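You operate a simulated robot arm through the tools that you are given. There is no shell and no other tool.

You are at the controls of a simulated two-armed robot. One attempt, no reset.

## Task
Put the felt strip on the keybed of the grand piano away on the top of the tool stand. Pick up the carton from the keybed of the grand piano with one hand, pass it to the other hand and put it on the top of the grey mat. Open the top bench drawer, take the purple pad and put it in the inside of the top bench drawer and shut the drawer again. Put the grey foam block on the bench top beside the cradle. Put the grey weight on the keybed of the grand piano away on the top of the window bench. Push the tool cart drawer shut. Put the green felt board on the right end of the upright's keybed. Turn the spring knob to 2. Take the teal pad and put it on the left end of the upright's keybed. Turn the month dial to MAY. Take the paper ball on the front of the pine table and put it away on the top of the low shelf. Take the beige pad on the front of the pine table and put it away on the keybed of the grand piano. The order is free. Set down upright: felt strip, carton.

It is judged by the outcome, as a careful person would: the job done as asked, and still so three seconds after it is handed in. It fails if anything else is knocked over, pushed out of place, dropped, spilled or broken.

## Robot
Two 7-joint arms with three-finger grippers on one trunk, on a base that moves. Base frame: it is fixed to the floor where the robot stands at the start and does not move with it; the origin is under the middle of the robot, x ahead of it, y to its left, z up; the surface under the hand at the start is at about z = 70. Readings come in cm, rad, newtons and seconds.
The left shoulder is at the start at [5.6, 15.4, 95.3], the right one opposite. With the tool pointing down near the work surface each hand reaches from about 26 to 66 cm from the robot's upright axis, wherever it stands, measured 20 degrees to its own side. Places, roughly: beige pad (6x6x4 cm) [110, -390, 80]; bench top beside the cradle (24x12 cm) [-220, 112, 80]; carton [50, -50, 75]; felt strip (5x19x6 cm) [50, -20, 70]; green felt board (8x5x3 cm) [-50, -210, 20]; grey foam block (5x5x3 cm) [50, -80, 70]; grey weight [50, -100, 75]; inside of the top bench drawer [440, -280, 70]; keybed of the grand piano (24x132 cm) [48, -40, 70]; left end of the upright's keybed (12x15 cm) [-222, -220, 68]; month dial [20, -440, 140]; paper ball (4x4x4 cm) [100, -390, 80]; purple pad (6x6x4 cm) [40, -70, 70]; right end of the upright's keybed (12x15 cm) [-222, -110, 68]; spring knob [-80, -240, 60]; teal pad (7x6x4 cm) [-100, -420, 90]; tool cart drawer [-60, -190, 50]; top bench drawer [430, -280, 70]; top of the grey mat [430, -40, 80]; top of the low shelf [350, 210, 40]; top of the tool stand (23x49 cm) [-236, -56, 80]; top of the window bench [450, -230, 80]. Payload 2.69 kg a hand.
Tool frame (each hand has its own): the origin (TCP) lies between the finger pads and is the grasp point; the fingertips stand 2.9 cm ahead of it; z points along the fingers, y is the line along which they close. The gripper opens to 12 cm; its body begins 7.8 cm behind the TCP.
Orientation is told as [roll, pitch, yaw] about the base's x, y, z axes, in that order, counted from this pose: with the fingers straight down and closing along the base's y, the tool's x points along the base's -x, its y along +y and its z along -z.

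## Interface
- The arms move only by the tool servo_tool. It takes "left_series", "right_series" or both (then of equal length, played together; a hand with none holds still); each is a list of rows, each a list of 7 numbers: the shift along the tool's x, y, z in m, then the turn, a rotation vector about the tool's x, y, z in rad, then the closure, from 0 (fully open) to 1 (shut). In form: [[tx, ty, tz, wx, wy, wz, fingers], ...]. A call has 1 to 20 rows; each row shifts and turns the commanded pose from where the row before left it, along the tool's axes as they then stand. A row lasts 0.2 s, in which the tool goes at most 5 cm and 0.15 rad; a call with a longer step from one row to the next is refused whole, and so is a gripper value outside its range. A pose out of reach is approached as far as the arm can. The call stops where the force on the tool passes 40 N (or 10 N more than at its start, if that is more) or the arm is blocked; 0.2 s more then pass. The fingers move at their own pace (about 13.62 cm/s each) and stop on an object; they squeeze with about 21 N. The grip force told is the motor's: it shows also when the fingers shut on nothing. Time passes only in rows, and 0.2 s behind the last, so rows that do not move let the fingers close. It gives the time, the measured TCP pose, the force on the tool (base axes), the opening and the grip force at its end, in the units of the frame above (readings bear some noise), with the torque about the TCP (base axes, N m) and any sound that the robot's microphone picked up.
- Cameras (640 x 400 px; columns grow to the right, rows downward): "scene" is now at [16.86, -2.93, 111.14]; the picture's right is [-0.17, -0.99, 0.00], its down [-0.45, 0.08, -0.89] and it looks along [0.88, -0.15, -0.45] (base axes); focal length 214 px, centre (320, 200). "left" rides on the left gripper at [6.3, 0, -10.4] in its tool frame; the picture's right is [0.00, 1.00, 0.00], its down [-0.83, 0.00, -0.56] and it looks along [-0.56, 0.00, 0.83] (tool axes); focal length 275 px, centre (320, 200). "right" rides on the right gripper at [6.3, 0, -10.4] in its tool frame; the picture's right is [0.00, 1.00, 0.00], its down [-0.83, 0.00, -0.56] and it looks along [-0.56, 0.00, 0.83] (tool axes); focal length 275 px, centre (320, 200). There is no depth. A picture from a camera that has moved, and an enlarged one, comes with that camera's place and axes in the base frame and with its lens. The place of the scene camera against the robot may be out by one fixed shift of up to 2.5 cm in any direction.
- grab_frame(camera): a new picture of that camera. It takes no simulated time.
- lift_body(by): moves the trunk up (or, below 0, down) by that many cm; the arms and the scene camera ride with it, the base frame stays. It gives what a move gives, with no picture.
- steer(legs): drives the robot by 1 to 6 legs, each [ahead, left, turn to the left] in cm, cm and rad, along the robot's own axes; the way and the turn of a leg run together, so that a leg with both is an arc; at most 150 cm and 3.142 rad a leg. The arms and the cameras ride along, it lands a little off, and it stops where it bumps. It gives what a move gives.
- turn_head(pan, tilt): turns the head with the scene camera to pan (to the left, within 1.396 rad either way) and tilt (down, from -0.506 to 1.204), counted from straight ahead of the robot (the tilt from the chest, where the trunk bows). It gives what a move gives.
- zoom(camera, box): a new picture of the part [left, top, right, bottom] of that camera's present view, enlarged. It takes no simulated time.
- hand_in(): hands the job in; it is judged then, once.

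Nothing tells you exact positions but the pictures and the camera data. Unless the task says otherwise, let go and move clear before handing in.

The tools are called after "Request:" as name(argument=value, ...) on one line, values as JSON. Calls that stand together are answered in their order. servo_tool: Moves the arms, as the interface text tells. Its arguments: {"type":"object","properties":{"left_series":{"type":"array"},"right_series":{"type":"array"}},"required":[]} The other tools are called the same way: lift_body (by) moves the trunk up or down; steer (legs) drives the base; turn_head (pan, tilt) turns the head that bears the scene camera; grab_frame (camera) takes a picture; zoom (camera, box) takes an enlarged picture of a part of a camera's view; hand_in () hands the job in.

At the start:

```text
time: 0.0
left_tool_pos: [34.22, -2.69, 101.49]
left_tcp_rot: [0.0, 0.0, -0.001]
left_wrist_force: [-0.1, 0.5, 0.1]
left_ft_torque: [-0.02, -0.02, -0.02]
left_opening: 11.99
left_gripper_force: 0.1
right_tool_pos: [38.42, -41.01, 93.55]
right_tcp_rot: [0.0, 0.0, 0.0]
right_wrist_force: [-0.2, -0.2, -0.1]
right_ft_torque: [-0.01, -0.01, 0.01]
right_opening: 12.0
right_gripper_force: 0.1
trunk travel left (down, up): [-32.5, 11.3]
robot x, y, heading: [0.05, 0.08, 0.004]
head pan, tilt (commanded): [-0.169, 0.469]
```

scene: 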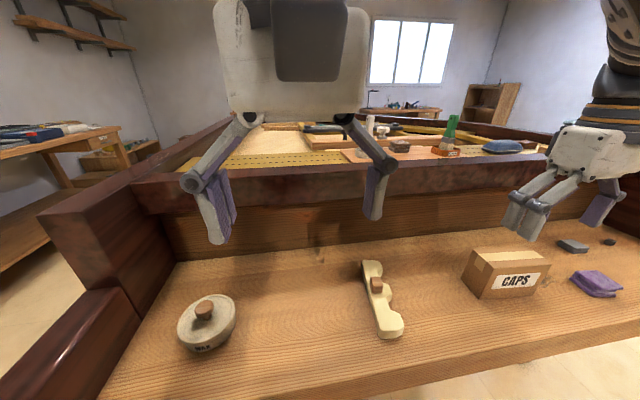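
right: 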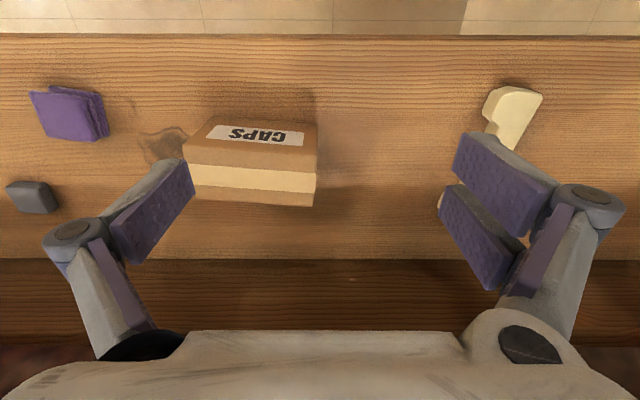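
left: 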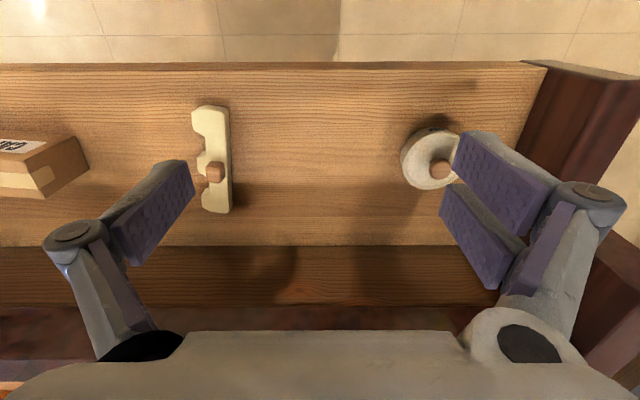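

I see the keybed of the grand piano in front of me, with a tin of wax, the felt strip (cream, with a peg), the CAPS carton, the purple pad and the grey block. I'll first look around with the head to learn the room.

Request:
turn_head(pan=-0.8, tilt=0.5)

Request:
grab_frame(camera="scene")

Request:
turn_head(pan=-1.39, tilt=0.2)

Request:
grab_frame(camera="scene")

Request:
turn_head(pan=1.39, tilt=0.2)

Request:
grab_frame(camera="scene")

Request:
turn_head(pan=0.0, tilt=0.2)

Request:
grab_frame(camera="scene")

```text
time: 1.0
left_tool_pos: [34.25, -2.71, 101.45]
left_tcp_rot: [0.0, 0.0, 0.0]
left_wrist_force: [-0.1, 0.0, 0.7]
left_ft_torque: [0.02, 0.0, 0.02]
left_opening: 11.98
left_gripper_force: 0.0
right_tool_pos: [38.36, -41.02, 93.47]
right_tcp_rot: [0.0, -0.003, -0.001]
right_wrist_force: [0.0, 0.2, 0.5]
right_ft_torque: [0.0, 0.02, 0.02]
right_opening: 12.0
right_gripper_force: 0.0
trunk travel left (down, up): [-32.5, 11.3]
robot x, y, heading: [-0.02, 0.05, -0.001]
head pan, tilt (commanded): [-0.799, 0.499]
```

```text
taken
camera scene: at [14.18, -7.91, 110.87], right [-0.72, -0.7, 0.0], down [-0.33, 0.34, -0.88], along [0.61, -0.63, -0.48], focal length 214 px, centre (320, 200)
```

scene: 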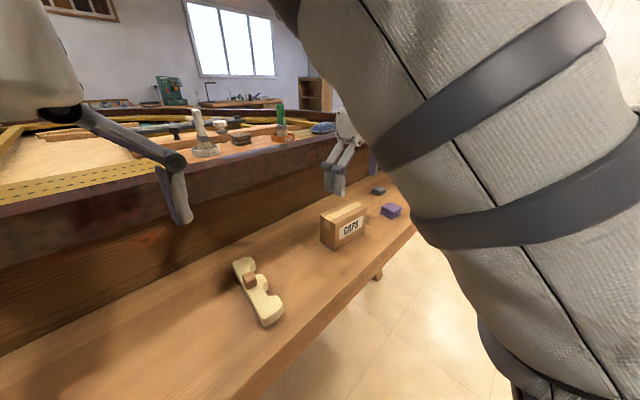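

```text
time: 2.0
left_tool_pos: [34.32, -2.71, 101.52]
left_tcp_rot: [0.0, 0.001, 0.0]
left_wrist_force: [0.7, 1.0, 0.3]
left_ft_torque: [-0.02, 0.02, 0.03]
left_opening: 11.97
left_gripper_force: 0.1
right_tool_pos: [38.51, -41.04, 93.44]
right_tcp_rot: [0.0, -0.004, -0.001]
right_wrist_force: [0.0, 1.0, 0.0]
right_ft_torque: [-0.01, -0.02, -0.03]
right_opening: 11.99
right_gripper_force: 0.0
trunk travel left (down, up): [-32.5, 11.3]
robot x, y, heading: [-0.13, 0.48, 0.001]
head pan, tilt (commanded): [-1.389, 0.201]
```

```text
taken
camera scene: at [9.52, -10.55, 113.64], right [-0.98, -0.18, 0.0], down [-0.04, 0.2, -0.98], along [0.18, -0.96, -0.2], focal length 214 px, centre (320, 200)
```

scene: 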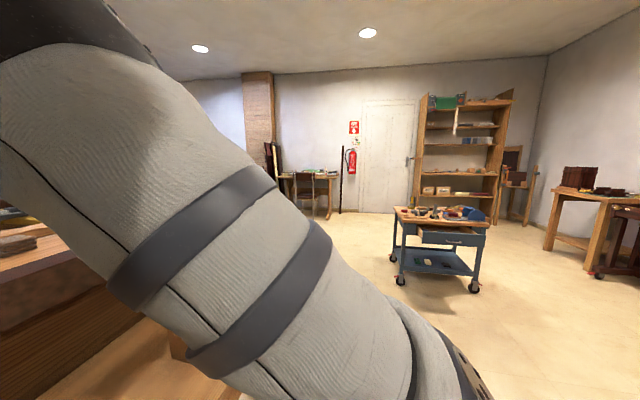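

```text
time: 4.5
left_tool_pos: [34.25, -2.69, 101.32]
left_tcp_rot: [0.002, -0.001, 0.001]
left_wrist_force: [-1.0, 0.2, 0.1]
left_ft_torque: [-0.02, 0.0, 0.01]
left_opening: 12.0
left_gripper_force: 0.0
right_tool_pos: [38.44, -41.08, 93.46]
right_tcp_rot: [0.0, -0.002, 0.0]
right_wrist_force: [0.6, -0.1, -0.3]
right_ft_torque: [-0.01, 0.02, -0.06]
right_opening: 12.01
right_gripper_force: 0.0
trunk travel left (down, up): [-32.5, 11.3]
robot x, y, heading: [-0.25, -0.22, 0.001]
head pan, tilt (commanded): [1.389, 0.201]
```

```text
taken
camera scene: at [9.52, 7.77, 113.64], right [0.98, -0.18, 0.0], down [-0.04, -0.2, -0.98], along [0.18, 0.96, -0.2], focal length 214 px, centre (320, 200)
```

scene: 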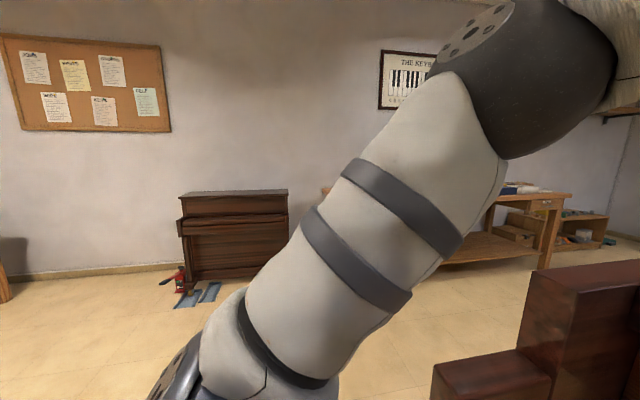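

```text
time: 6.0
left_tool_pos: [34.2, -2.68, 101.37]
left_tcp_rot: [-0.001, -0.001, 0.001]
left_wrist_force: [-0.5, 0.8, 0.6]
left_ft_torque: [-0.03, -0.01, -0.01]
left_opening: 12.0
left_gripper_force: 0.0
right_tool_pos: [38.44, -41.04, 93.44]
right_tcp_rot: [0.0, -0.004, -0.001]
right_wrist_force: [0.1, 0.2, -0.3]
right_ft_torque: [0.03, -0.02, 0.02]
right_opening: 11.99
right_gripper_force: 0.0
trunk travel left (down, up): [-32.5, 11.3]
robot x, y, heading: [-0.25, 0.05, -0.003]
head pan, tilt (commanded): [0.0, 0.201]
```

```text
taken
camera scene: at [17.15, -1.38, 113.64], right [0.0, -1.0, 0.0], down [-0.2, 0.0, -0.98], along [0.98, 0.0, -0.2], focal length 214 px, centre (320, 200)
```

scene: 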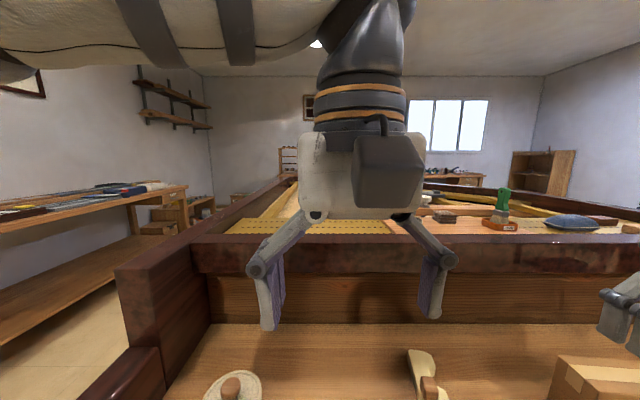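

The left hand blocks part of the view, and the room is big. I back away from the keybed and turn around to survey the rest of the room.

Request:
steer(legs=[[-60, 0, 0], [0, 0, -1.57]])

Request:
turn_head(pan=0.0, tilt=0.25)

Request:
grab_frame(camera="scene")

Request:
turn_head(pan=-0.7, tilt=0.25)

Request:
grab_frame(camera="scene")

Request:
turn_head(pan=0.7, tilt=0.25)

Request:
grab_frame(camera="scene")

```text
time: 8.3
left_tool_pos: [1.6, -2.37, 101.55]
left_tcp_rot: [0.0, -0.001, 0.005]
left_wrist_force: [-0.4, -0.2, 0.4]
left_ft_torque: [-0.01, -0.03, -0.02]
left_opening: 11.98
left_gripper_force: 0.1
right_tool_pos: [6.11, -40.54, 93.53]
right_tcp_rot: [0.0, -0.006, 0.009]
right_wrist_force: [0.5, -0.6, -0.6]
right_ft_torque: [0.01, 0.01, 0.0]
right_opening: 11.99
right_gripper_force: 0.0
trunk travel left (down, up): [-32.5, 11.3]
robot x, y, heading: [-32.81, 0.2, 0.011]
head pan, tilt (commanded): [0.0, 0.201]
stopped in leg 1: the robot was blocked; the commanded pose is now the measured one
```

```text
time: 8.9
left_tool_pos: [1.55, -2.38, 101.56]
left_tcp_rot: [-0.001, -0.003, 0.006]
left_wrist_force: [-0.5, 0.1, -0.9]
left_ft_torque: [0.01, 0.0, 0.0]
left_opening: 11.99
left_gripper_force: 0.0
right_tool_pos: [6.05, -40.62, 93.61]
right_tcp_rot: [0.0, -0.003, 0.007]
right_wrist_force: [-0.3, 0.6, 0.4]
right_ft_torque: [0.02, -0.01, 0.01]
right_opening: 11.99
right_gripper_force: 0.1
trunk travel left (down, up): [-32.5, 11.3]
robot x, y, heading: [-32.65, 0.39, 0.006]
head pan, tilt (commanded): [0.0, 0.25]
```

```text
taken
camera scene: at [-15.52, -1.08, 113.19], right [0.01, -1.0, 0.0], down [-0.25, 0.0, -0.97], along [0.97, 0.01, -0.25], focal length 214 px, centre (320, 200)
```

scene: 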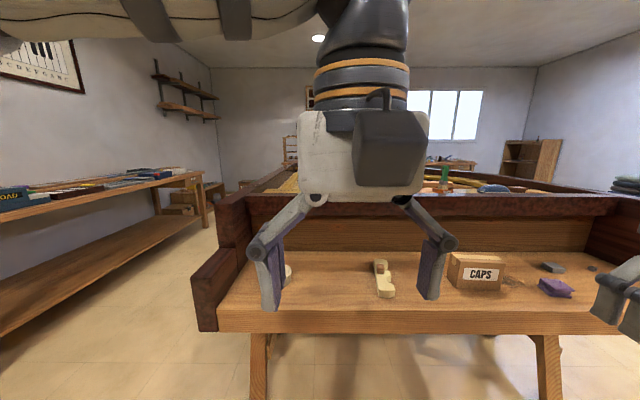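

```text
time: 10.0
left_tool_pos: [1.48, -2.26, 101.46]
left_tcp_rot: [-0.001, -0.001, 0.008]
left_wrist_force: [0.0, -0.8, -0.3]
left_ft_torque: [0.03, -0.01, -0.01]
left_opening: 11.99
left_gripper_force: 0.2
right_tool_pos: [6.03, -40.57, 93.48]
right_tcp_rot: [0.0, -0.005, 0.007]
right_wrist_force: [-0.1, -0.5, 0.3]
right_ft_torque: [-0.03, -0.01, -0.02]
right_opening: 11.99
right_gripper_force: 0.0
trunk travel left (down, up): [-32.5, 11.3]
robot x, y, heading: [-32.72, -0.02, 0.004]
head pan, tilt (commanded): [-0.7, 0.25]
```

```text
taken
camera scene: at [-17.67, -7.11, 113.19], right [-0.64, -0.77, 0.0], down [-0.19, 0.16, -0.97], along [0.75, -0.62, -0.25], focal length 214 px, centre (320, 200)
```

scene: 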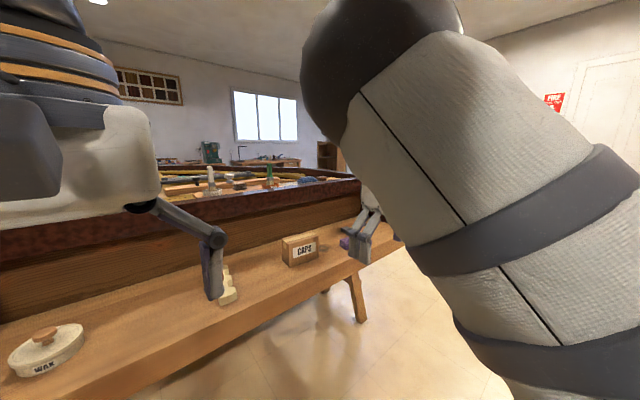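

```text
time: 11.5
left_tool_pos: [1.57, -2.28, 101.54]
left_tcp_rot: [0.002, -0.002, 0.006]
left_wrist_force: [0.4, -0.8, -0.2]
left_ft_torque: [-0.03, -0.02, -0.02]
left_opening: 12.0
left_gripper_force: 0.0
right_tool_pos: [6.09, -40.56, 93.54]
right_tcp_rot: [0.0, -0.006, 0.008]
right_wrist_force: [0.4, -0.1, 0.1]
right_ft_torque: [-0.01, -0.01, -0.03]
right_opening: 12.0
right_gripper_force: 0.0
trunk travel left (down, up): [-32.5, 11.3]
robot x, y, heading: [-32.79, 0.53, 0.009]
head pan, tilt (commanded): [0.7, 0.25]
```

```text
taken
camera scene: at [-17.78, 4.91, 113.19], right [0.65, -0.76, 0.0], down [-0.19, -0.16, -0.97], along [0.74, 0.63, -0.25], focal length 214 px, centre (320, 200)
```

scene: 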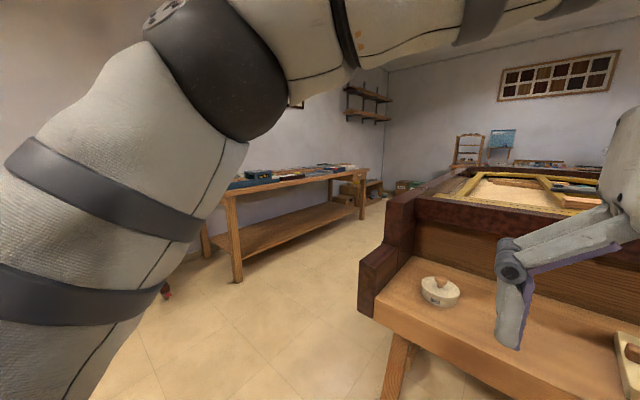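

Something low behind me stopped the base at x ≈ -33. I look to both sides before doing anything else.

Request:
turn_head(pan=1.39, tilt=0.7)

Request:
grab_frame(camera="scene")

Request:
turn_head(pan=-1.39, tilt=0.7)

Request:
grab_frame(camera="scene")

```text
time: 12.6
left_tool_pos: [1.51, -2.22, 101.47]
left_tcp_rot: [-0.001, 0.0, 0.006]
left_wrist_force: [0.0, 0.2, 0.0]
left_ft_torque: [-0.01, -0.02, 0.0]
left_opening: 12.01
left_gripper_force: 0.1
right_tool_pos: [6.03, -40.58, 93.66]
right_tcp_rot: [-0.001, -0.006, 0.008]
right_wrist_force: [0.8, 0.3, 1.1]
right_ft_torque: [-0.01, 0.01, 0.02]
right_opening: 12.01
right_gripper_force: 0.1
trunk travel left (down, up): [-32.5, 11.3]
robot x, y, heading: [-32.68, -0.06, 0.007]
head pan, tilt (commanded): [1.389, 0.7]
```

```text
taken
camera scene: at [-23.4, 7.2, 109.11], right [0.98, -0.17, 0.0], down [-0.11, -0.63, -0.77], along [0.13, 0.75, -0.64], focal length 214 px, centre (320, 200)
```

scene: 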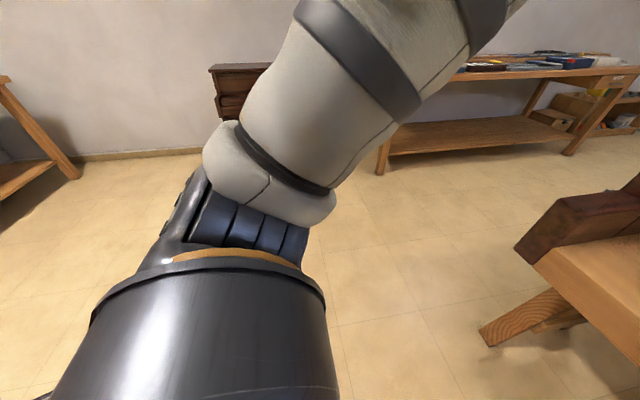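

```text
time: 15.0
left_tool_pos: [1.51, -2.31, 101.5]
left_tcp_rot: [0.0, -0.001, 0.008]
left_wrist_force: [0.3, 0.2, -1.4]
left_ft_torque: [-0.02, -0.01, 0.02]
left_opening: 12.03
left_gripper_force: 0.0
right_tool_pos: [5.99, -40.6, 93.72]
right_tcp_rot: [0.0, -0.005, 0.006]
right_wrist_force: [0.8, 0.0, -0.9]
right_ft_torque: [-0.04, 0.03, 0.01]
right_opening: 11.99
right_gripper_force: 0.1
trunk travel left (down, up): [-32.5, 11.3]
robot x, y, heading: [-32.85, 0.71, 0.016]
head pan, tilt (commanded): [-1.389, 0.7]
```

```text
taken
camera scene: at [-23.26, -9.5, 109.1], right [-0.98, -0.19, 0.0], down [-0.12, 0.63, -0.76], along [0.14, -0.75, -0.64], focal length 214 px, centre (320, 200)
```

scene: 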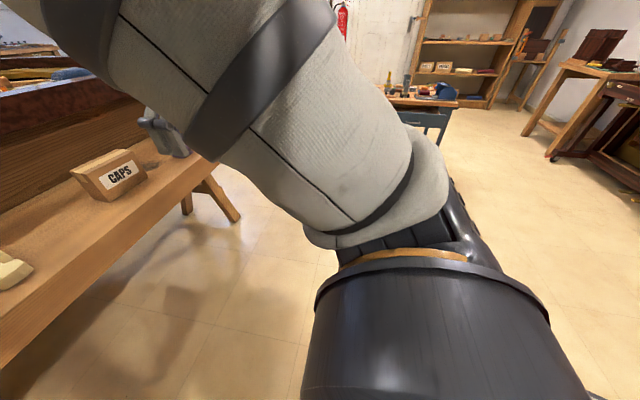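

The obstacle is directly behind and out of view. I ease forward off it and turn on the spot to the left so I can look back.

Request:
steer(legs=[[14, 0, 0], [0, 0, 1.2]])

Request:
turn_head(pan=1.2, tilt=0.4)

Request:
grab_frame(camera="scene")

```text
time: 19.4
left_tool_pos: [-4.95, 31.59, 101.49]
left_tcp_rot: [0.0, -0.003, 1.225]
left_wrist_force: [-1.3, -0.5, -0.5]
left_ft_torque: [-0.02, 0.01, -0.02]
left_opening: 12.02
left_gripper_force: 0.0
right_tool_pos: [32.59, 22.41, 93.59]
right_tcp_rot: [0.0, -0.003, 1.224]
right_wrist_force: [0.5, 0.2, 0.0]
right_ft_torque: [0.03, -0.04, -0.01]
right_opening: 11.99
right_gripper_force: 0.1
trunk travel left (down, up): [-32.5, 11.3]
robot x, y, heading: [-18.76, 0.08, 1.225]
head pan, tilt (commanded): [-1.389, 0.7]
```

```text
time: 21.7
left_tool_pos: [-4.88, 31.53, 101.51]
left_tcp_rot: [0.001, -0.001, 1.225]
left_wrist_force: [-0.7, -0.5, 0.6]
left_ft_torque: [-0.01, -0.01, -0.03]
left_opening: 12.0
left_gripper_force: 0.1
right_tool_pos: [32.56, 22.62, 93.61]
right_tcp_rot: [0.0, -0.007, 1.222]
right_wrist_force: [-0.1, -0.5, -0.2]
right_ft_torque: [-0.01, 0.01, 0.01]
right_opening: 11.99
right_gripper_force: 0.0
trunk travel left (down, up): [-32.5, 11.3]
robot x, y, heading: [-18.95, 0.24, 1.223]
head pan, tilt (commanded): [1.201, 0.4]
```

```text
taken
camera scene: at [-23.89, 13.08, 111.79], right [0.66, 0.75, 0.0], down [0.29, -0.26, -0.92], along [-0.69, 0.6, -0.39], focal length 214 px, centre (320, 200)
```

scene: 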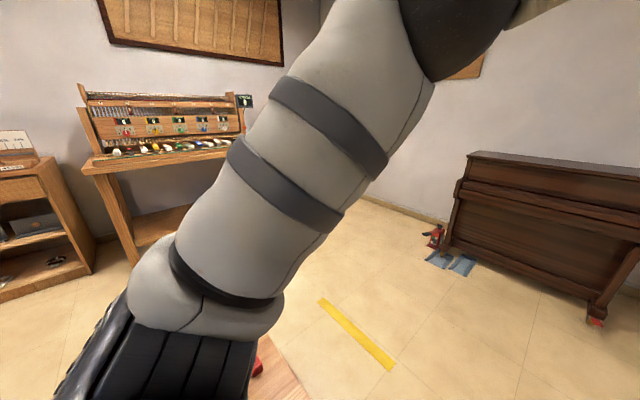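

Request:
turn_head(pan=1.39, tilt=0.9)

Request:
grab_frame(camera="scene")

Request:
steer(legs=[[0, 0, 0.6]])

Request:
turn_head(pan=0.5, tilt=0.5)

Request:
grab_frame(camera="scene")

Request:
turn_head(pan=1.39, tilt=0.5)

Request:
grab_frame(camera="scene")

```text
time: 22.6
left_tool_pos: [-4.82, 31.46, 101.6]
left_tcp_rot: [0.0, -0.004, 1.223]
left_wrist_force: [-0.4, -0.6, -0.1]
left_ft_torque: [-0.02, 0.01, 0.01]
left_opening: 12.01
left_gripper_force: 0.0
right_tool_pos: [32.64, 22.44, 93.57]
right_tcp_rot: [-0.001, -0.002, 1.223]
right_wrist_force: [0.2, -0.1, -0.5]
right_ft_torque: [0.02, 0.02, 0.03]
right_opening: 12.0
right_gripper_force: 0.0
trunk travel left (down, up): [-32.5, 11.3]
robot x, y, heading: [-18.85, 0.09, 1.224]
head pan, tilt (commanded): [1.389, 0.901]
```

```text
taken
camera scene: at [-23.46, 10.82, 107.54], right [0.5, 0.86, 0.0], down [0.67, -0.39, -0.63], along [-0.54, 0.32, -0.78], focal length 214 px, centre (320, 200)
```

scene: 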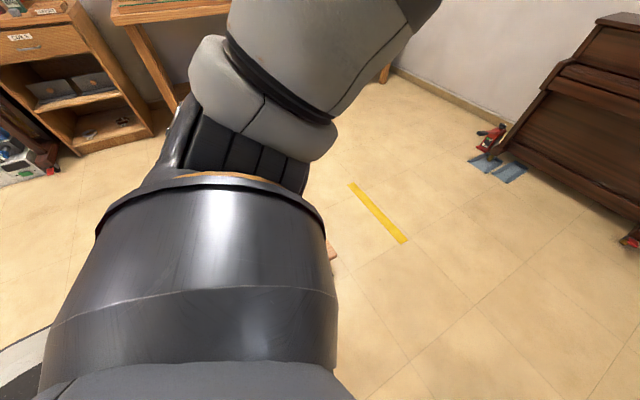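

```text
time: 24.7
left_tool_pos: [-24.96, 34.09, 101.63]
left_tcp_rot: [-0.002, -0.002, 1.821]
left_wrist_force: [0.2, -0.1, 0.0]
left_ft_torque: [0.01, 0.05, 0.0]
left_opening: 11.99
left_gripper_force: 0.1
right_tool_pos: [11.23, 47.63, 93.56]
right_tcp_rot: [-0.001, -0.003, 1.82]
right_wrist_force: [-0.2, 0.7, 0.0]
right_ft_torque: [-0.02, -0.02, 0.02]
right_opening: 12.04
right_gripper_force: 0.1
trunk travel left (down, up): [-32.5, 11.3]
robot x, y, heading: [-19.11, 0.55, 1.821]
head pan, tilt (commanded): [1.389, 0.901]
```

```text
time: 25.9
left_tool_pos: [-24.87, 34.03, 101.62]
left_tcp_rot: [0.001, -0.002, 1.821]
left_wrist_force: [0.1, 0.7, 0.1]
left_ft_torque: [-0.03, -0.01, 0.0]
left_opening: 11.99
left_gripper_force: 0.1
right_tool_pos: [11.19, 47.64, 93.63]
right_tcp_rot: [0.0, -0.004, 1.821]
right_wrist_force: [0.4, -0.3, -0.1]
right_ft_torque: [0.0, 0.0, -0.01]
right_opening: 12.0
right_gripper_force: 0.1
trunk travel left (down, up): [-32.5, 11.3]
robot x, y, heading: [-19.06, -0.08, 1.82]
head pan, tilt (commanded): [0.499, 0.499]
```

```text
taken
camera scene: at [-28.19, 13.88, 110.87], right [0.73, 0.68, 0.0], down [0.33, -0.35, -0.88], along [-0.6, 0.64, -0.48], focal length 214 px, centre (320, 200)
```

scene: 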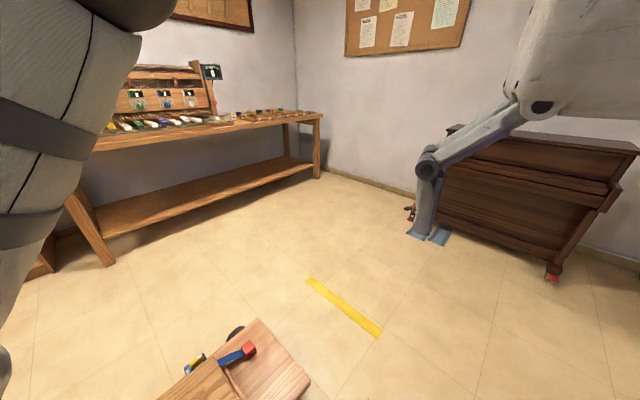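

```text
time: 27.1
left_tool_pos: [-25.0, 34.07, 101.51]
left_tcp_rot: [0.001, -0.003, 1.819]
left_wrist_force: [0.2, 0.6, -0.3]
left_ft_torque: [0.01, 0.01, 0.01]
left_opening: 11.99
left_gripper_force: 0.1
right_tool_pos: [11.16, 47.7, 93.54]
right_tcp_rot: [0.0, -0.004, 1.821]
right_wrist_force: [-1.0, 1.2, -0.1]
right_ft_torque: [-0.01, -0.02, -0.03]
right_opening: 11.99
right_gripper_force: 0.0
trunk travel left (down, up): [-32.5, 11.3]
robot x, y, heading: [-18.88, 0.51, 1.825]
head pan, tilt (commanded): [1.389, 0.499]
```

```text
taken
camera scene: at [-31.05, 6.61, 110.87], right [-0.07, 1.0, 0.0], down [0.48, 0.03, -0.88], along [-0.88, -0.06, -0.48], focal length 214 px, centre (320, 200)
```

scene: 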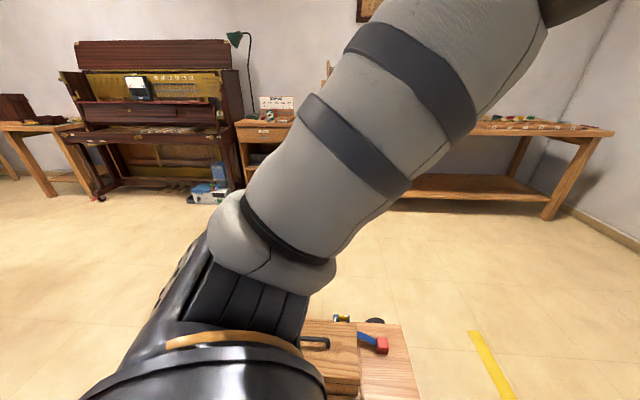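

There is a low bench with tools on it right behind the start spot. I turn further to see it and the back wall fully.

Request:
steer(legs=[[0, 0, 1.3]])

Request:
turn_head(pan=0.0, tilt=0.6)

Request:
grab_frame(camera="scene")

Request:
turn_head(pan=0.75, tilt=0.3)

Request:
grab_frame(camera="scene")

Request:
turn_head(pan=-0.6, tilt=0.3)

Request:
grab_frame(camera="scene")

```text
time: 30.7
left_tool_pos: [-53.14, 3.36, 101.58]
left_tcp_rot: [0.0, -0.001, 3.128]
left_wrist_force: [0.5, 1.0, 0.1]
left_ft_torque: [-0.05, -0.03, 0.0]
left_opening: 11.99
left_gripper_force: 0.1
right_tool_pos: [-56.95, 41.75, 93.66]
right_tcp_rot: [-0.001, -0.003, 3.129]
right_wrist_force: [-0.6, 0.3, 0.3]
right_ft_torque: [0.02, -0.04, 0.01]
right_opening: 11.99
right_gripper_force: 0.0
trunk travel left (down, up): [-32.5, 11.3]
robot x, y, heading: [-19.1, 0.28, 3.129]
head pan, tilt (commanded): [1.389, 0.499]
```

```text
time: 32.2
left_tool_pos: [-53.19, 3.35, 101.57]
left_tcp_rot: [-0.001, -0.002, 3.129]
left_wrist_force: [0.8, -0.2, 0.0]
left_ft_torque: [0.02, -0.03, 0.02]
left_opening: 12.01
left_gripper_force: 0.1
right_tool_pos: [-56.96, 41.84, 93.56]
right_tcp_rot: [0.0, -0.004, 3.129]
right_wrist_force: [0.8, 0.0, 0.2]
right_ft_torque: [0.02, 0.04, 0.01]
right_opening: 12.01
right_gripper_force: 0.1
trunk travel left (down, up): [-32.5, 11.3]
robot x, y, heading: [-19.04, 0.21, 3.136]
head pan, tilt (commanded): [0.0, 0.6]
```

```text
taken
camera scene: at [-37.3, -0.94, 109.96], right [0.01, 1.0, 0.0], down [0.56, -0.01, -0.83], along [-0.83, 0.01, -0.56], focal length 214 px, centre (320, 200)
```

scene: 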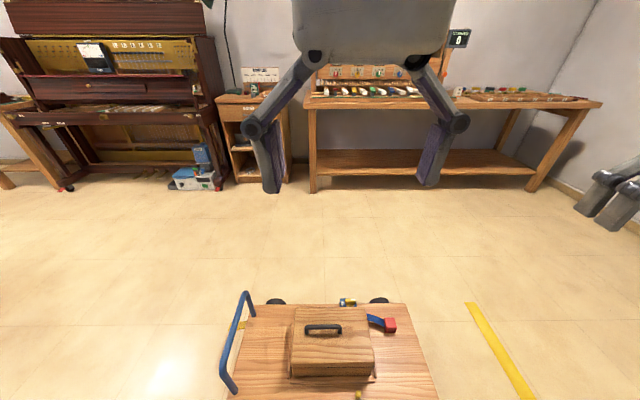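

```text
time: 33.3
left_tool_pos: [-53.3, 3.33, 101.54]
left_tcp_rot: [0.0, -0.002, 3.129]
left_wrist_force: [-0.5, 1.2, 1.2]
left_ft_torque: [0.02, 0.0, 0.04]
left_opening: 12.01
left_gripper_force: 0.1
right_tool_pos: [-57.05, 41.74, 93.52]
right_tcp_rot: [-0.001, -0.006, 3.129]
right_wrist_force: [-0.1, -0.4, 0.2]
right_ft_torque: [-0.01, 0.02, 0.01]
right_opening: 12.01
right_gripper_force: 0.0
trunk travel left (down, up): [-32.5, 11.3]
robot x, y, heading: [-19.18, 0.25, 3.131]
head pan, tilt (commanded): [0.75, 0.3]
```

```text
taken
camera scene: at [-35.36, -7.31, 112.71], right [-0.67, 0.74, 0.0], down [0.22, 0.2, -0.96], along [-0.71, -0.64, -0.3], focal length 214 px, centre (320, 200)
```

scene: 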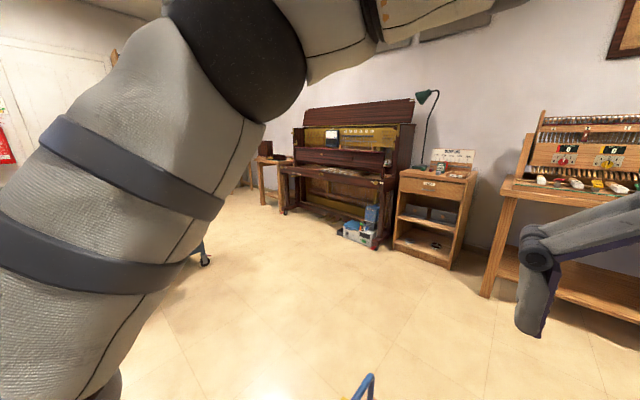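

```text
time: 34.8
left_tool_pos: [-53.2, 3.44, 101.54]
left_tcp_rot: [0.0, -0.002, 3.129]
left_wrist_force: [-1.4, 0.1, -0.3]
left_ft_torque: [-0.01, -0.02, -0.03]
left_opening: 12.01
left_gripper_force: 0.0
right_tool_pos: [-57.06, 41.73, 93.69]
right_tcp_rot: [0.0, -0.006, 3.13]
right_wrist_force: [-0.6, -0.3, 0.0]
right_ft_torque: [-0.01, -0.03, 0.01]
right_opening: 11.98
right_gripper_force: 0.1
trunk travel left (down, up): [-32.5, 11.3]
robot x, y, heading: [-18.95, 0.42, 3.132]
head pan, tilt (commanded): [-0.6, 0.3]
```

```text
taken
camera scene: at [-36.11, 4.32, 112.71], right [0.57, 0.82, 0.0], down [0.24, -0.17, -0.96], along [-0.78, 0.55, -0.3], focal length 214 px, centre (320, 200)
```

scene: 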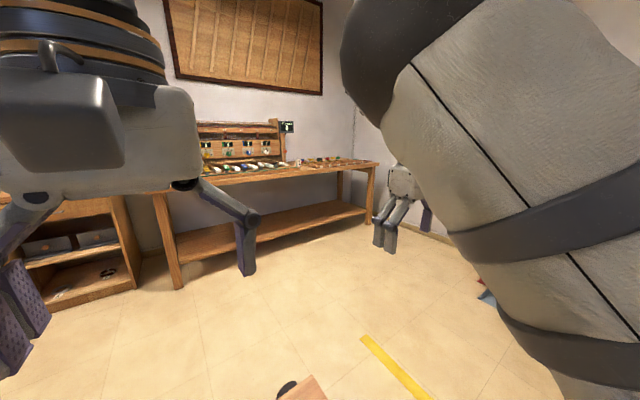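

I see the back wall now: workbench with the cradle rack, the tool stand (small cabinet), the opened upright, and a low dolly with a toolbox at about x −57…−92, y −42…38 behind the start. Next I turn towards −y to see the cart, shelf, table and calendar.

Request:
steer(legs=[[0, 0, 1.57]])

Request:
turn_head(pan=0.0, tilt=0.3)

Request:
grab_frame(camera="scene")

Request:
turn_head(pan=-0.45, tilt=0.3)

Request:
grab_frame(camera="scene")

Request:
turn_head(pan=0.7, tilt=0.3)

Request:
grab_frame(camera="scene")

```text
time: 39.0
left_tool_pos: [-22.18, -33.91, 101.5]
left_tcp_rot: [0.002, -0.001, -1.584]
left_wrist_force: [0.5, 0.4, 0.2]
left_ft_torque: [0.01, -0.01, -0.01]
left_opening: 12.0
left_gripper_force: 0.0
right_tool_pos: [-60.52, -37.57, 93.51]
right_tcp_rot: [0.002, -0.005, -1.585]
right_wrist_force: [0.3, 0.4, -0.4]
right_ft_torque: [0.0, 0.02, -0.01]
right_opening: 12.0
right_gripper_force: 0.0
trunk travel left (down, up): [-32.5, 11.3]
robot x, y, heading: [-18.91, 0.33, -1.583]
head pan, tilt (commanded): [-0.6, 0.3]
```

```text
time: 40.0
left_tool_pos: [-22.18, -33.76, 101.55]
left_tcp_rot: [0.0, -0.001, -1.585]
left_wrist_force: [0.1, 0.3, 0.7]
left_ft_torque: [-0.02, 0.03, 0.02]
left_opening: 11.98
left_gripper_force: 0.1
right_tool_pos: [-60.53, -37.55, 93.64]
right_tcp_rot: [0.0, -0.006, -1.585]
right_wrist_force: [0.0, -0.3, -0.7]
right_ft_torque: [-0.02, -0.02, 0.01]
right_opening: 12.0
right_gripper_force: 0.0
trunk travel left (down, up): [-32.5, 11.3]
robot x, y, heading: [-19.1, 0.21, -1.586]
head pan, tilt (commanded): [0.0, 0.3]
```

```text
taken
camera scene: at [-20.08, -19.09, 112.71], right [-1.0, 0.01, 0.0], down [0.0, 0.3, -0.96], along [-0.01, -0.96, -0.3], focal length 214 px, centre (320, 200)
```

scene: 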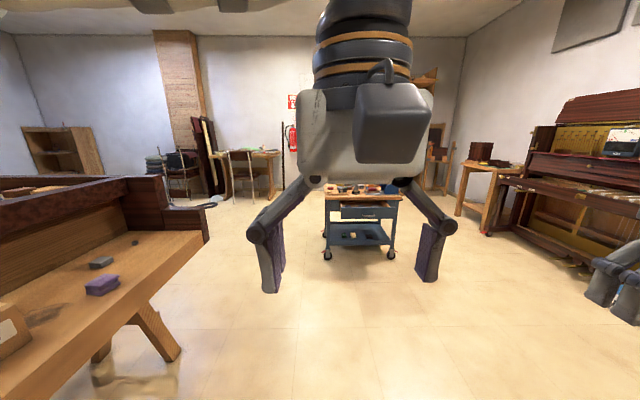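

```text
time: 40.9
left_tool_pos: [-22.25, -33.92, 101.66]
left_tcp_rot: [0.001, -0.002, -1.584]
left_wrist_force: [0.7, -0.1, 0.3]
left_ft_torque: [0.02, 0.0, -0.01]
left_opening: 12.03
left_gripper_force: 0.1
right_tool_pos: [-60.52, -37.6, 93.66]
right_tcp_rot: [0.0, -0.004, -1.584]
right_wrist_force: [0.1, 0.5, 0.2]
right_ft_torque: [0.03, 0.01, 0.0]
right_opening: 11.99
right_gripper_force: 0.1
trunk travel left (down, up): [-32.5, 11.3]
robot x, y, heading: [-19.14, 0.2, -1.59]
head pan, tilt (commanded): [-0.45, 0.3]
```

```text
taken
camera scene: at [-24.11, -18.11, 112.71], right [-0.89, 0.45, 0.0], down [0.13, 0.26, -0.96], along [-0.43, -0.85, -0.3], focal length 214 px, centre (320, 200)
```

scene: 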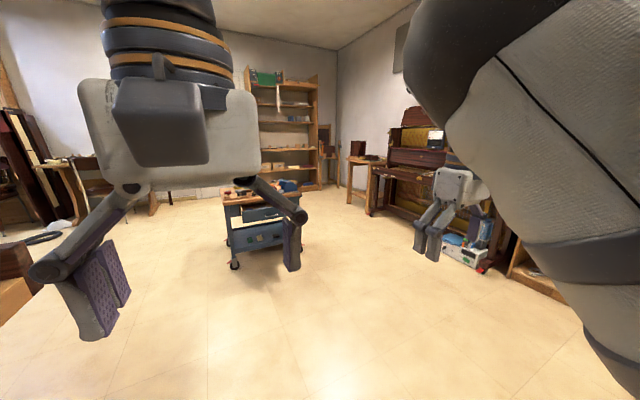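

```text
time: 42.3
left_tool_pos: [-22.17, -33.87, 101.54]
left_tcp_rot: [-0.001, -0.002, -1.584]
left_wrist_force: [-0.3, 0.4, -0.6]
left_ft_torque: [0.01, 0.02, 0.01]
left_opening: 12.0
left_gripper_force: 0.1
right_tool_pos: [-60.61, -37.6, 93.62]
right_tcp_rot: [0.0, -0.003, -1.585]
right_wrist_force: [-1.1, -0.4, -0.6]
right_ft_torque: [0.02, 0.04, -0.01]
right_opening: 12.0
right_gripper_force: 0.0
trunk travel left (down, up): [-32.5, 11.3]
robot x, y, heading: [-19.22, 0.24, -1.587]
head pan, tilt (commanded): [0.7, 0.3]
```

```text
taken
camera scene: at [-14.03, -16.98, 112.71], right [-0.77, -0.63, 0.0], down [-0.19, 0.23, -0.96], along [0.6, -0.74, -0.3], focal length 214 px, centre (320, 200)
```

scene: 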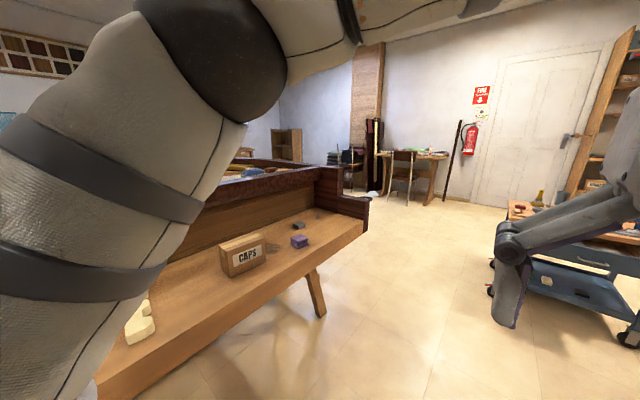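

I know the layout now. I return to the keybed, standing midway between felt strip and foam block, to pick those two up first (both go to the back wall).

Request:
steer(legs=[[0, 0, 1.586], [16, -45, 0]])

Request:
turn_head(pan=0.0, tilt=0.75)

Request:
grab_frame(camera="scene")

Request:
grab_frame(camera="left")

Request:
grab_frame(camera="right")

```text
time: 50.2
left_tool_pos: [30.99, -47.97, 101.46]
left_tcp_rot: [0.001, -0.001, -0.005]
left_wrist_force: [0.1, 0.5, -0.1]
left_ft_torque: [0.01, -0.02, 0.01]
left_opening: 11.98
left_gripper_force: 0.1
right_tool_pos: [34.95, -86.29, 93.55]
right_tcp_rot: [0.0, -0.005, -0.003]
right_wrist_force: [0.3, -0.1, 0.5]
right_ft_torque: [0.0, 0.01, 0.0]
right_opening: 12.0
right_gripper_force: 0.0
trunk travel left (down, up): [-32.5, 11.3]
robot x, y, heading: [-3.41, -45.19, -0.002]
head pan, tilt (commanded): [0.7, 0.3]
```

```text
time: 51.2
left_tool_pos: [30.81, -47.93, 101.43]
left_tcp_rot: [0.0, 0.0, -0.005]
left_wrist_force: [-0.3, -0.5, 0.7]
left_ft_torque: [-0.02, 0.04, -0.01]
left_opening: 12.0
left_gripper_force: 0.1
right_tool_pos: [34.93, -86.28, 93.51]
right_tcp_rot: [-0.001, -0.004, -0.004]
right_wrist_force: [0.0, 0.7, 0.4]
right_ft_torque: [0.01, -0.03, -0.01]
right_opening: 11.97
right_gripper_force: 0.1
trunk travel left (down, up): [-32.5, 11.3]
robot x, y, heading: [-3.48, -45.3, -0.002]
head pan, tilt (commanded): [0.0, 0.75]
```

```text
taken
camera scene: at [13.07, -45.98, 109.31], right [0.06, -1.0, 0.0], down [-0.62, -0.04, -0.78], along [0.78, 0.05, -0.62], focal length 214 px, centre (320, 200)
```

scene: 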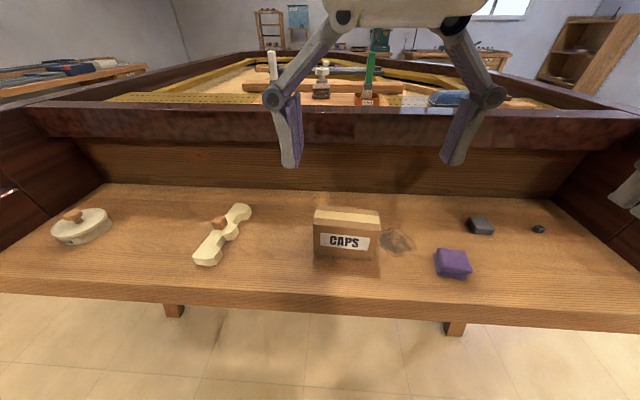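

```text
taken
camera left: at [24.72, -47.94, 111.93], right [0.01, 1.0, 0.0], down [0.83, -0.01, 0.56], along [0.56, 0.0, -0.83], focal length 275 px, centre (320, 200)
```

left: 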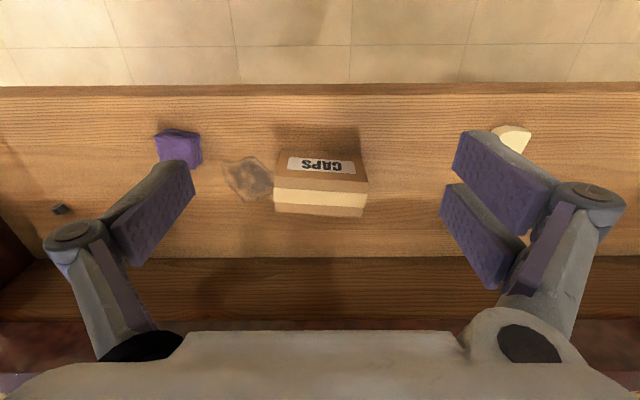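

```text
taken
camera right: at [28.66, -86.21, 103.93], right [0.0, 1.0, 0.0], down [0.83, 0.0, 0.56], along [0.56, 0.0, -0.83], focal length 275 px, centre (320, 200)
```

right: 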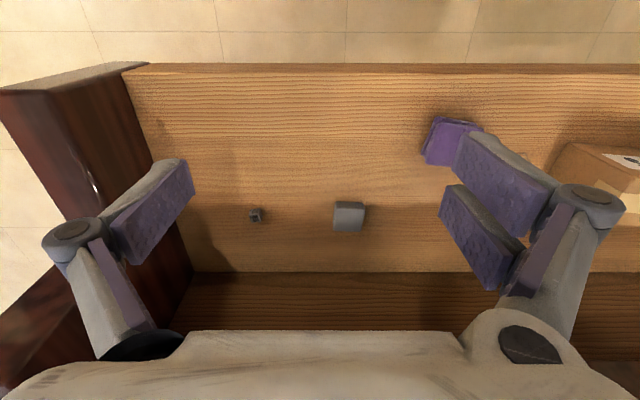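

From here the felt strip is at about (47, −19.5), the foam block at (52, −82). I move both hands above them and look again with the wrist cameras.

Request:
servo_tool(left_series=[[-0.01, 0.044, 0.004, 0, 0, 0, 0], [-0.01, 0.044, 0.008, 0, 0, 0, 0], [-0.022, 0.04, 0.015, 0, 0, 0, 0], [-0.022, 0.04, 0.015, 0, 0, 0, 0], [-0.022, 0.04, 0.015, 0, 0, 0, 0], [-0.022, 0.04, 0.015, 0, 0, 0, 0], [-0.026, 0.018, 0.016, 0, 0, 0, 0], [-0.02, 0.018, 0.018, 0, 0, 0, 0]], right_series=[[-0.021, 0.005, 0.012, 0, 0, 0, 0], [-0.021, 0.005, 0.012, 0, 0, 0, 0], [-0.021, 0.005, 0.012, 0, 0, 0, 0], [-0.021, 0.005, 0.012, 0, 0, 0, 0], [-0.021, 0.005, 0.012, 0, 0, 0, 0], [-0.021, 0.005, 0.012, 0, 0, 0, 0], [-0.021, 0.005, 0.012, 0, 0, 0, 0], [-0.021, 0.005, 0.012, 0, 0, 0, 0]])

Request:
grab_frame(camera="left")

Request:
grab_frame(camera="right")

Request:
grab_frame(camera="scene")

```text
time: 53.0
left_tool_pos: [46.51, -19.63, 90.99]
left_tcp_rot: [0.001, -0.004, -0.004]
left_wrist_force: [0.2, 0.9, 0.4]
left_ft_torque: [0.01, 0.03, -0.02]
left_opening: 12.0
left_gripper_force: 0.0
right_tool_pos: [51.92, -82.34, 84.13]
right_tcp_rot: [0.0, -0.005, -0.003]
right_wrist_force: [0.1, 0.0, 0.4]
right_ft_torque: [-0.02, 0.02, 0.02]
right_opening: 11.99
right_gripper_force: 0.0
trunk travel left (down, up): [-32.5, 11.3]
robot x, y, heading: [-3.48, -45.24, -0.009]
head pan, tilt (commanded): [0.0, 0.75]
```

```text
taken
camera left: at [40.3, -19.66, 101.48], right [0.01, 1.0, 0.0], down [0.83, -0.01, 0.56], along [0.56, 0.0, -0.83], focal length 275 px, centre (320, 200)
```

left: 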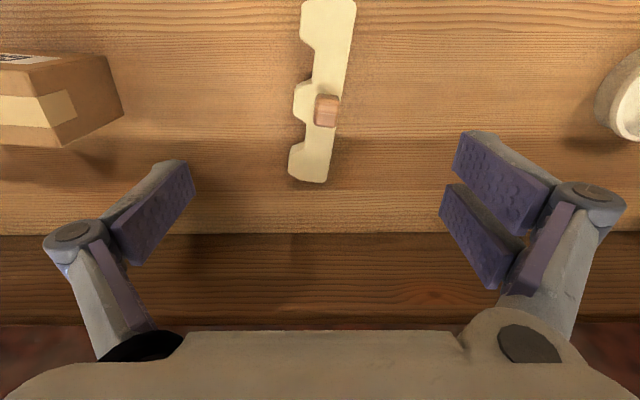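

```text
taken
camera right: at [45.58, -82.32, 94.44], right [0.0, 1.0, 0.0], down [0.83, 0.0, 0.56], along [0.56, 0.0, -0.83], focal length 275 px, centre (320, 200)
```

right: 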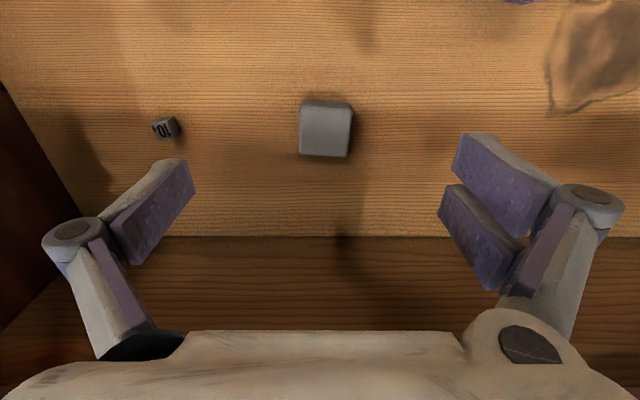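

```text
taken
camera scene: at [12.84, -46.54, 108.67], right [0.0, -1.0, 0.0], down [-0.68, 0.0, -0.73], along [0.73, 0.0, -0.68], focal length 214 px, centre (320, 200)
```

scene: 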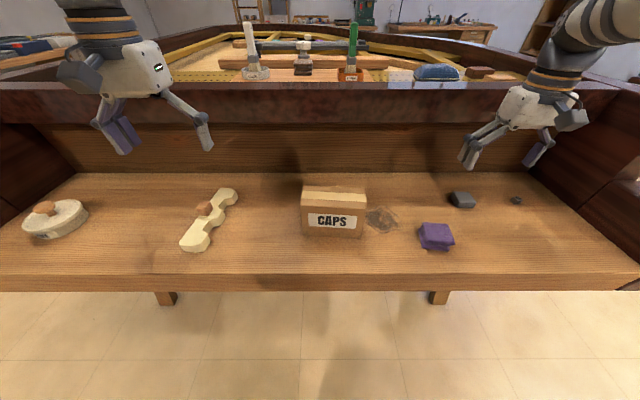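

The foam block centre is at about (53.3, −81.9) and the strip's middle bump with the peg at (47.8, −19.7), strip yawed about −0.1 rad. I lower both hands close over them.

Request:
servo_tool(left_series=[[-0.003, 0, 0.03, 0, 0, 0.05, 0], [-0.003, 0, 0.03, 0, 0, 0.05, 0], [-0.003, 0, 0.03, 0, 0, 0, 0], [-0.003, 0, 0.03, 0, 0, 0, 0], [-0.001, 0, 0.025, 0, 0, 0, 0], [0, 0, 0.022, 0, 0, 0, 0], [0, 0, 0, 0, 0, 0, 0]], right_series=[[-0.007, 0.002, 0.02, 0, 0, 0, 0], [-0.007, 0.002, 0.02, 0, 0, 0, 0], [0, 0, 0.02, 0, 0, 0, 0], [0, 0, 0.02, 0, 0, 0, 0], [0, 0, 0.015, 0, 0, 0, 0], [0, 0, 0.005, 0, 0, 0, 0], [0, 0, 0, 0, 0, 0, 0]])

Request:
grab_frame(camera="left")

Request:
grab_frame(camera="right")

Request:
grab_frame(camera="scene")

```text
time: 54.6
left_tool_pos: [47.57, -19.89, 74.2]
left_tcp_rot: [0.0, -0.001, -0.103]
left_wrist_force: [0.4, 1.0, -0.4]
left_ft_torque: [-0.03, 0.03, 0.0]
left_opening: 11.99
left_gripper_force: 0.1
right_tool_pos: [53.29, -82.03, 74.05]
right_tcp_rot: [-0.001, -0.007, -0.004]
right_wrist_force: [0.4, 0.5, -0.1]
right_ft_torque: [0.02, -0.01, -0.04]
right_opening: 12.0
right_gripper_force: 0.0
trunk travel left (down, up): [-32.5, 11.3]
robot x, y, heading: [-3.21, -45.4, -0.007]
head pan, tilt (commanded): [0.0, 0.75]
```

```text
taken
camera left: at [41.48, -19.23, 84.63], right [0.11, 0.99, 0.0], down [0.82, -0.09, 0.56], along [0.55, -0.06, -0.83], focal length 275 px, centre (320, 200)
```

left: 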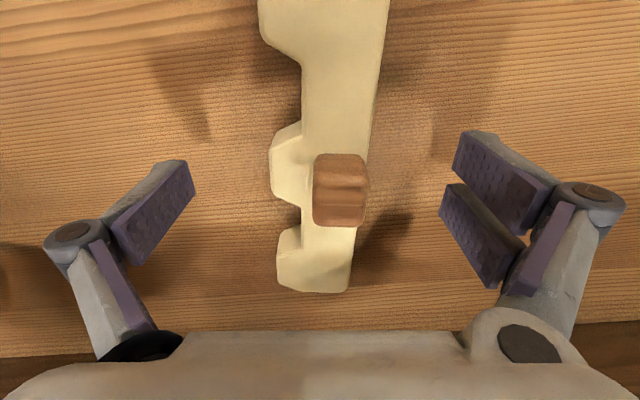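

```text
taken
camera right: at [46.9, -81.92, 84.37], right [0.0, 1.0, 0.0], down [0.83, 0.0, 0.56], along [0.56, 0.0, -0.83], focal length 275 px, centre (320, 200)
```

right: 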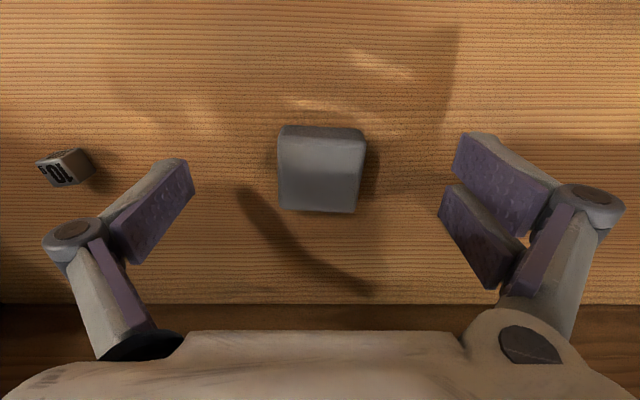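

```text
taken
camera scene: at [12.78, -46.54, 108.68], right [0.0, -1.0, 0.0], down [-0.68, 0.0, -0.73], along [0.73, 0.0, -0.68], focal length 214 px, centre (320, 200)
```

scene: 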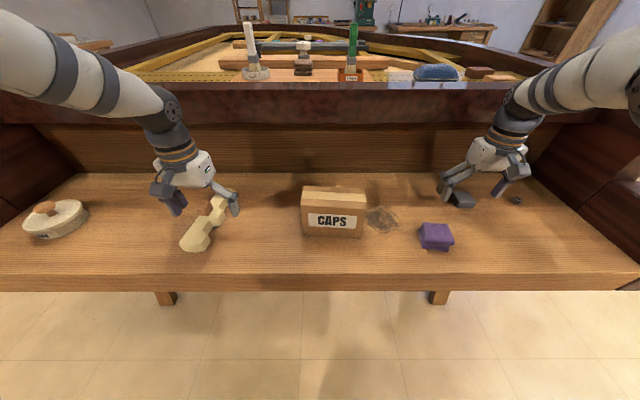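

Both hands are centred. I lower the last bit and close.

Request:
servo_tool(left_series=[[0, 0, 0.004, 0, 0, 0, 0], [0, 0, 0.004, 0, 0, 0, 0], [0, 0, 0, 0, 0, 0, 0.3], [0, 0, 0, 0, 0, 0, 0.6], [0, 0, 0, 0, 0, 0, 1], [0, 0, 0, 0, 0, 0, 1], [0, 0, 0, 0, 0, 0, 1]], right_series=[[0, 0, 0.003, 0, 0, 0, 0], [0, 0, 0.003, 0, 0, 0, 0], [0, 0, 0, 0, 0, 0, 0.3], [0, 0, 0, 0, 0, 0, 0.6], [0, 0, 0, 0, 0, 0, 1], [0, 0, 0, 0, 0, 0, 1], [0, 0, 0, 0, 0, 0, 1]])

Request:
grab_frame(camera="left")

Request:
grab_frame(camera="right")

```text
time: 56.2
left_tool_pos: [47.78, -19.77, 73.49]
left_tcp_rot: [-0.001, -0.003, -0.104]
left_wrist_force: [0.0, 0.0, 1.9]
left_ft_torque: [0.0, -0.01, -0.08]
left_opening: 4.8
left_gripper_force: 21.1
right_tool_pos: [53.23, -82.0, 73.47]
right_tcp_rot: [0.001, -0.004, -0.005]
right_wrist_force: [-0.3, -0.2, 0.4]
right_ft_torque: [0.03, -0.02, 0.05]
right_opening: 4.25
right_gripper_force: 21.0
trunk travel left (down, up): [-32.5, 11.3]
robot x, y, heading: [-3.49, -45.06, -0.005]
head pan, tilt (commanded): [0.0, 0.75]
```

```text
taken
camera left: at [41.54, -19.13, 83.89], right [0.11, 0.99, 0.0], down [0.82, -0.09, 0.56], along [0.56, -0.06, -0.83], focal length 275 px, centre (320, 200)
```

left: 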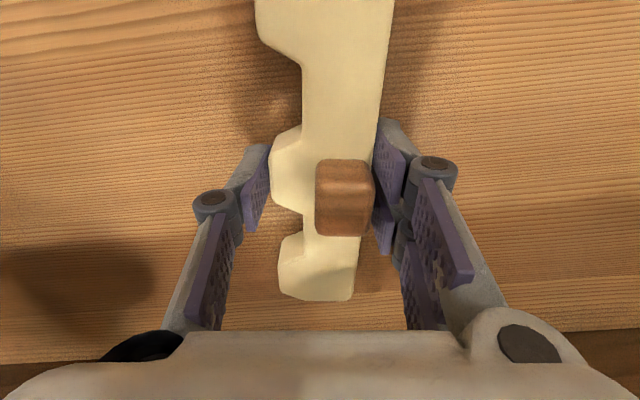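

```text
taken
camera right: at [46.94, -81.91, 83.78], right [0.0, 1.0, 0.0], down [0.83, 0.0, 0.56], along [0.56, 0.0, -0.83], focal length 275 px, centre (320, 200)
```

right: 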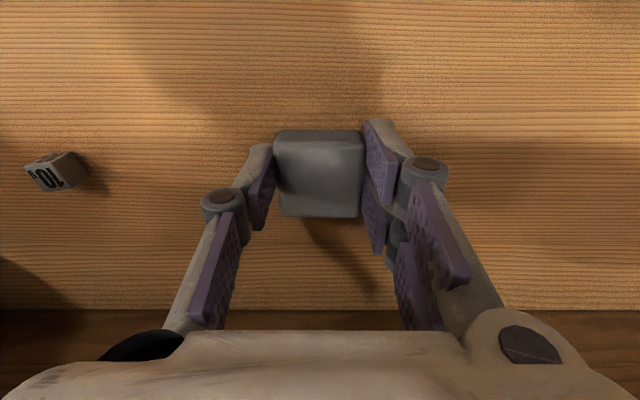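

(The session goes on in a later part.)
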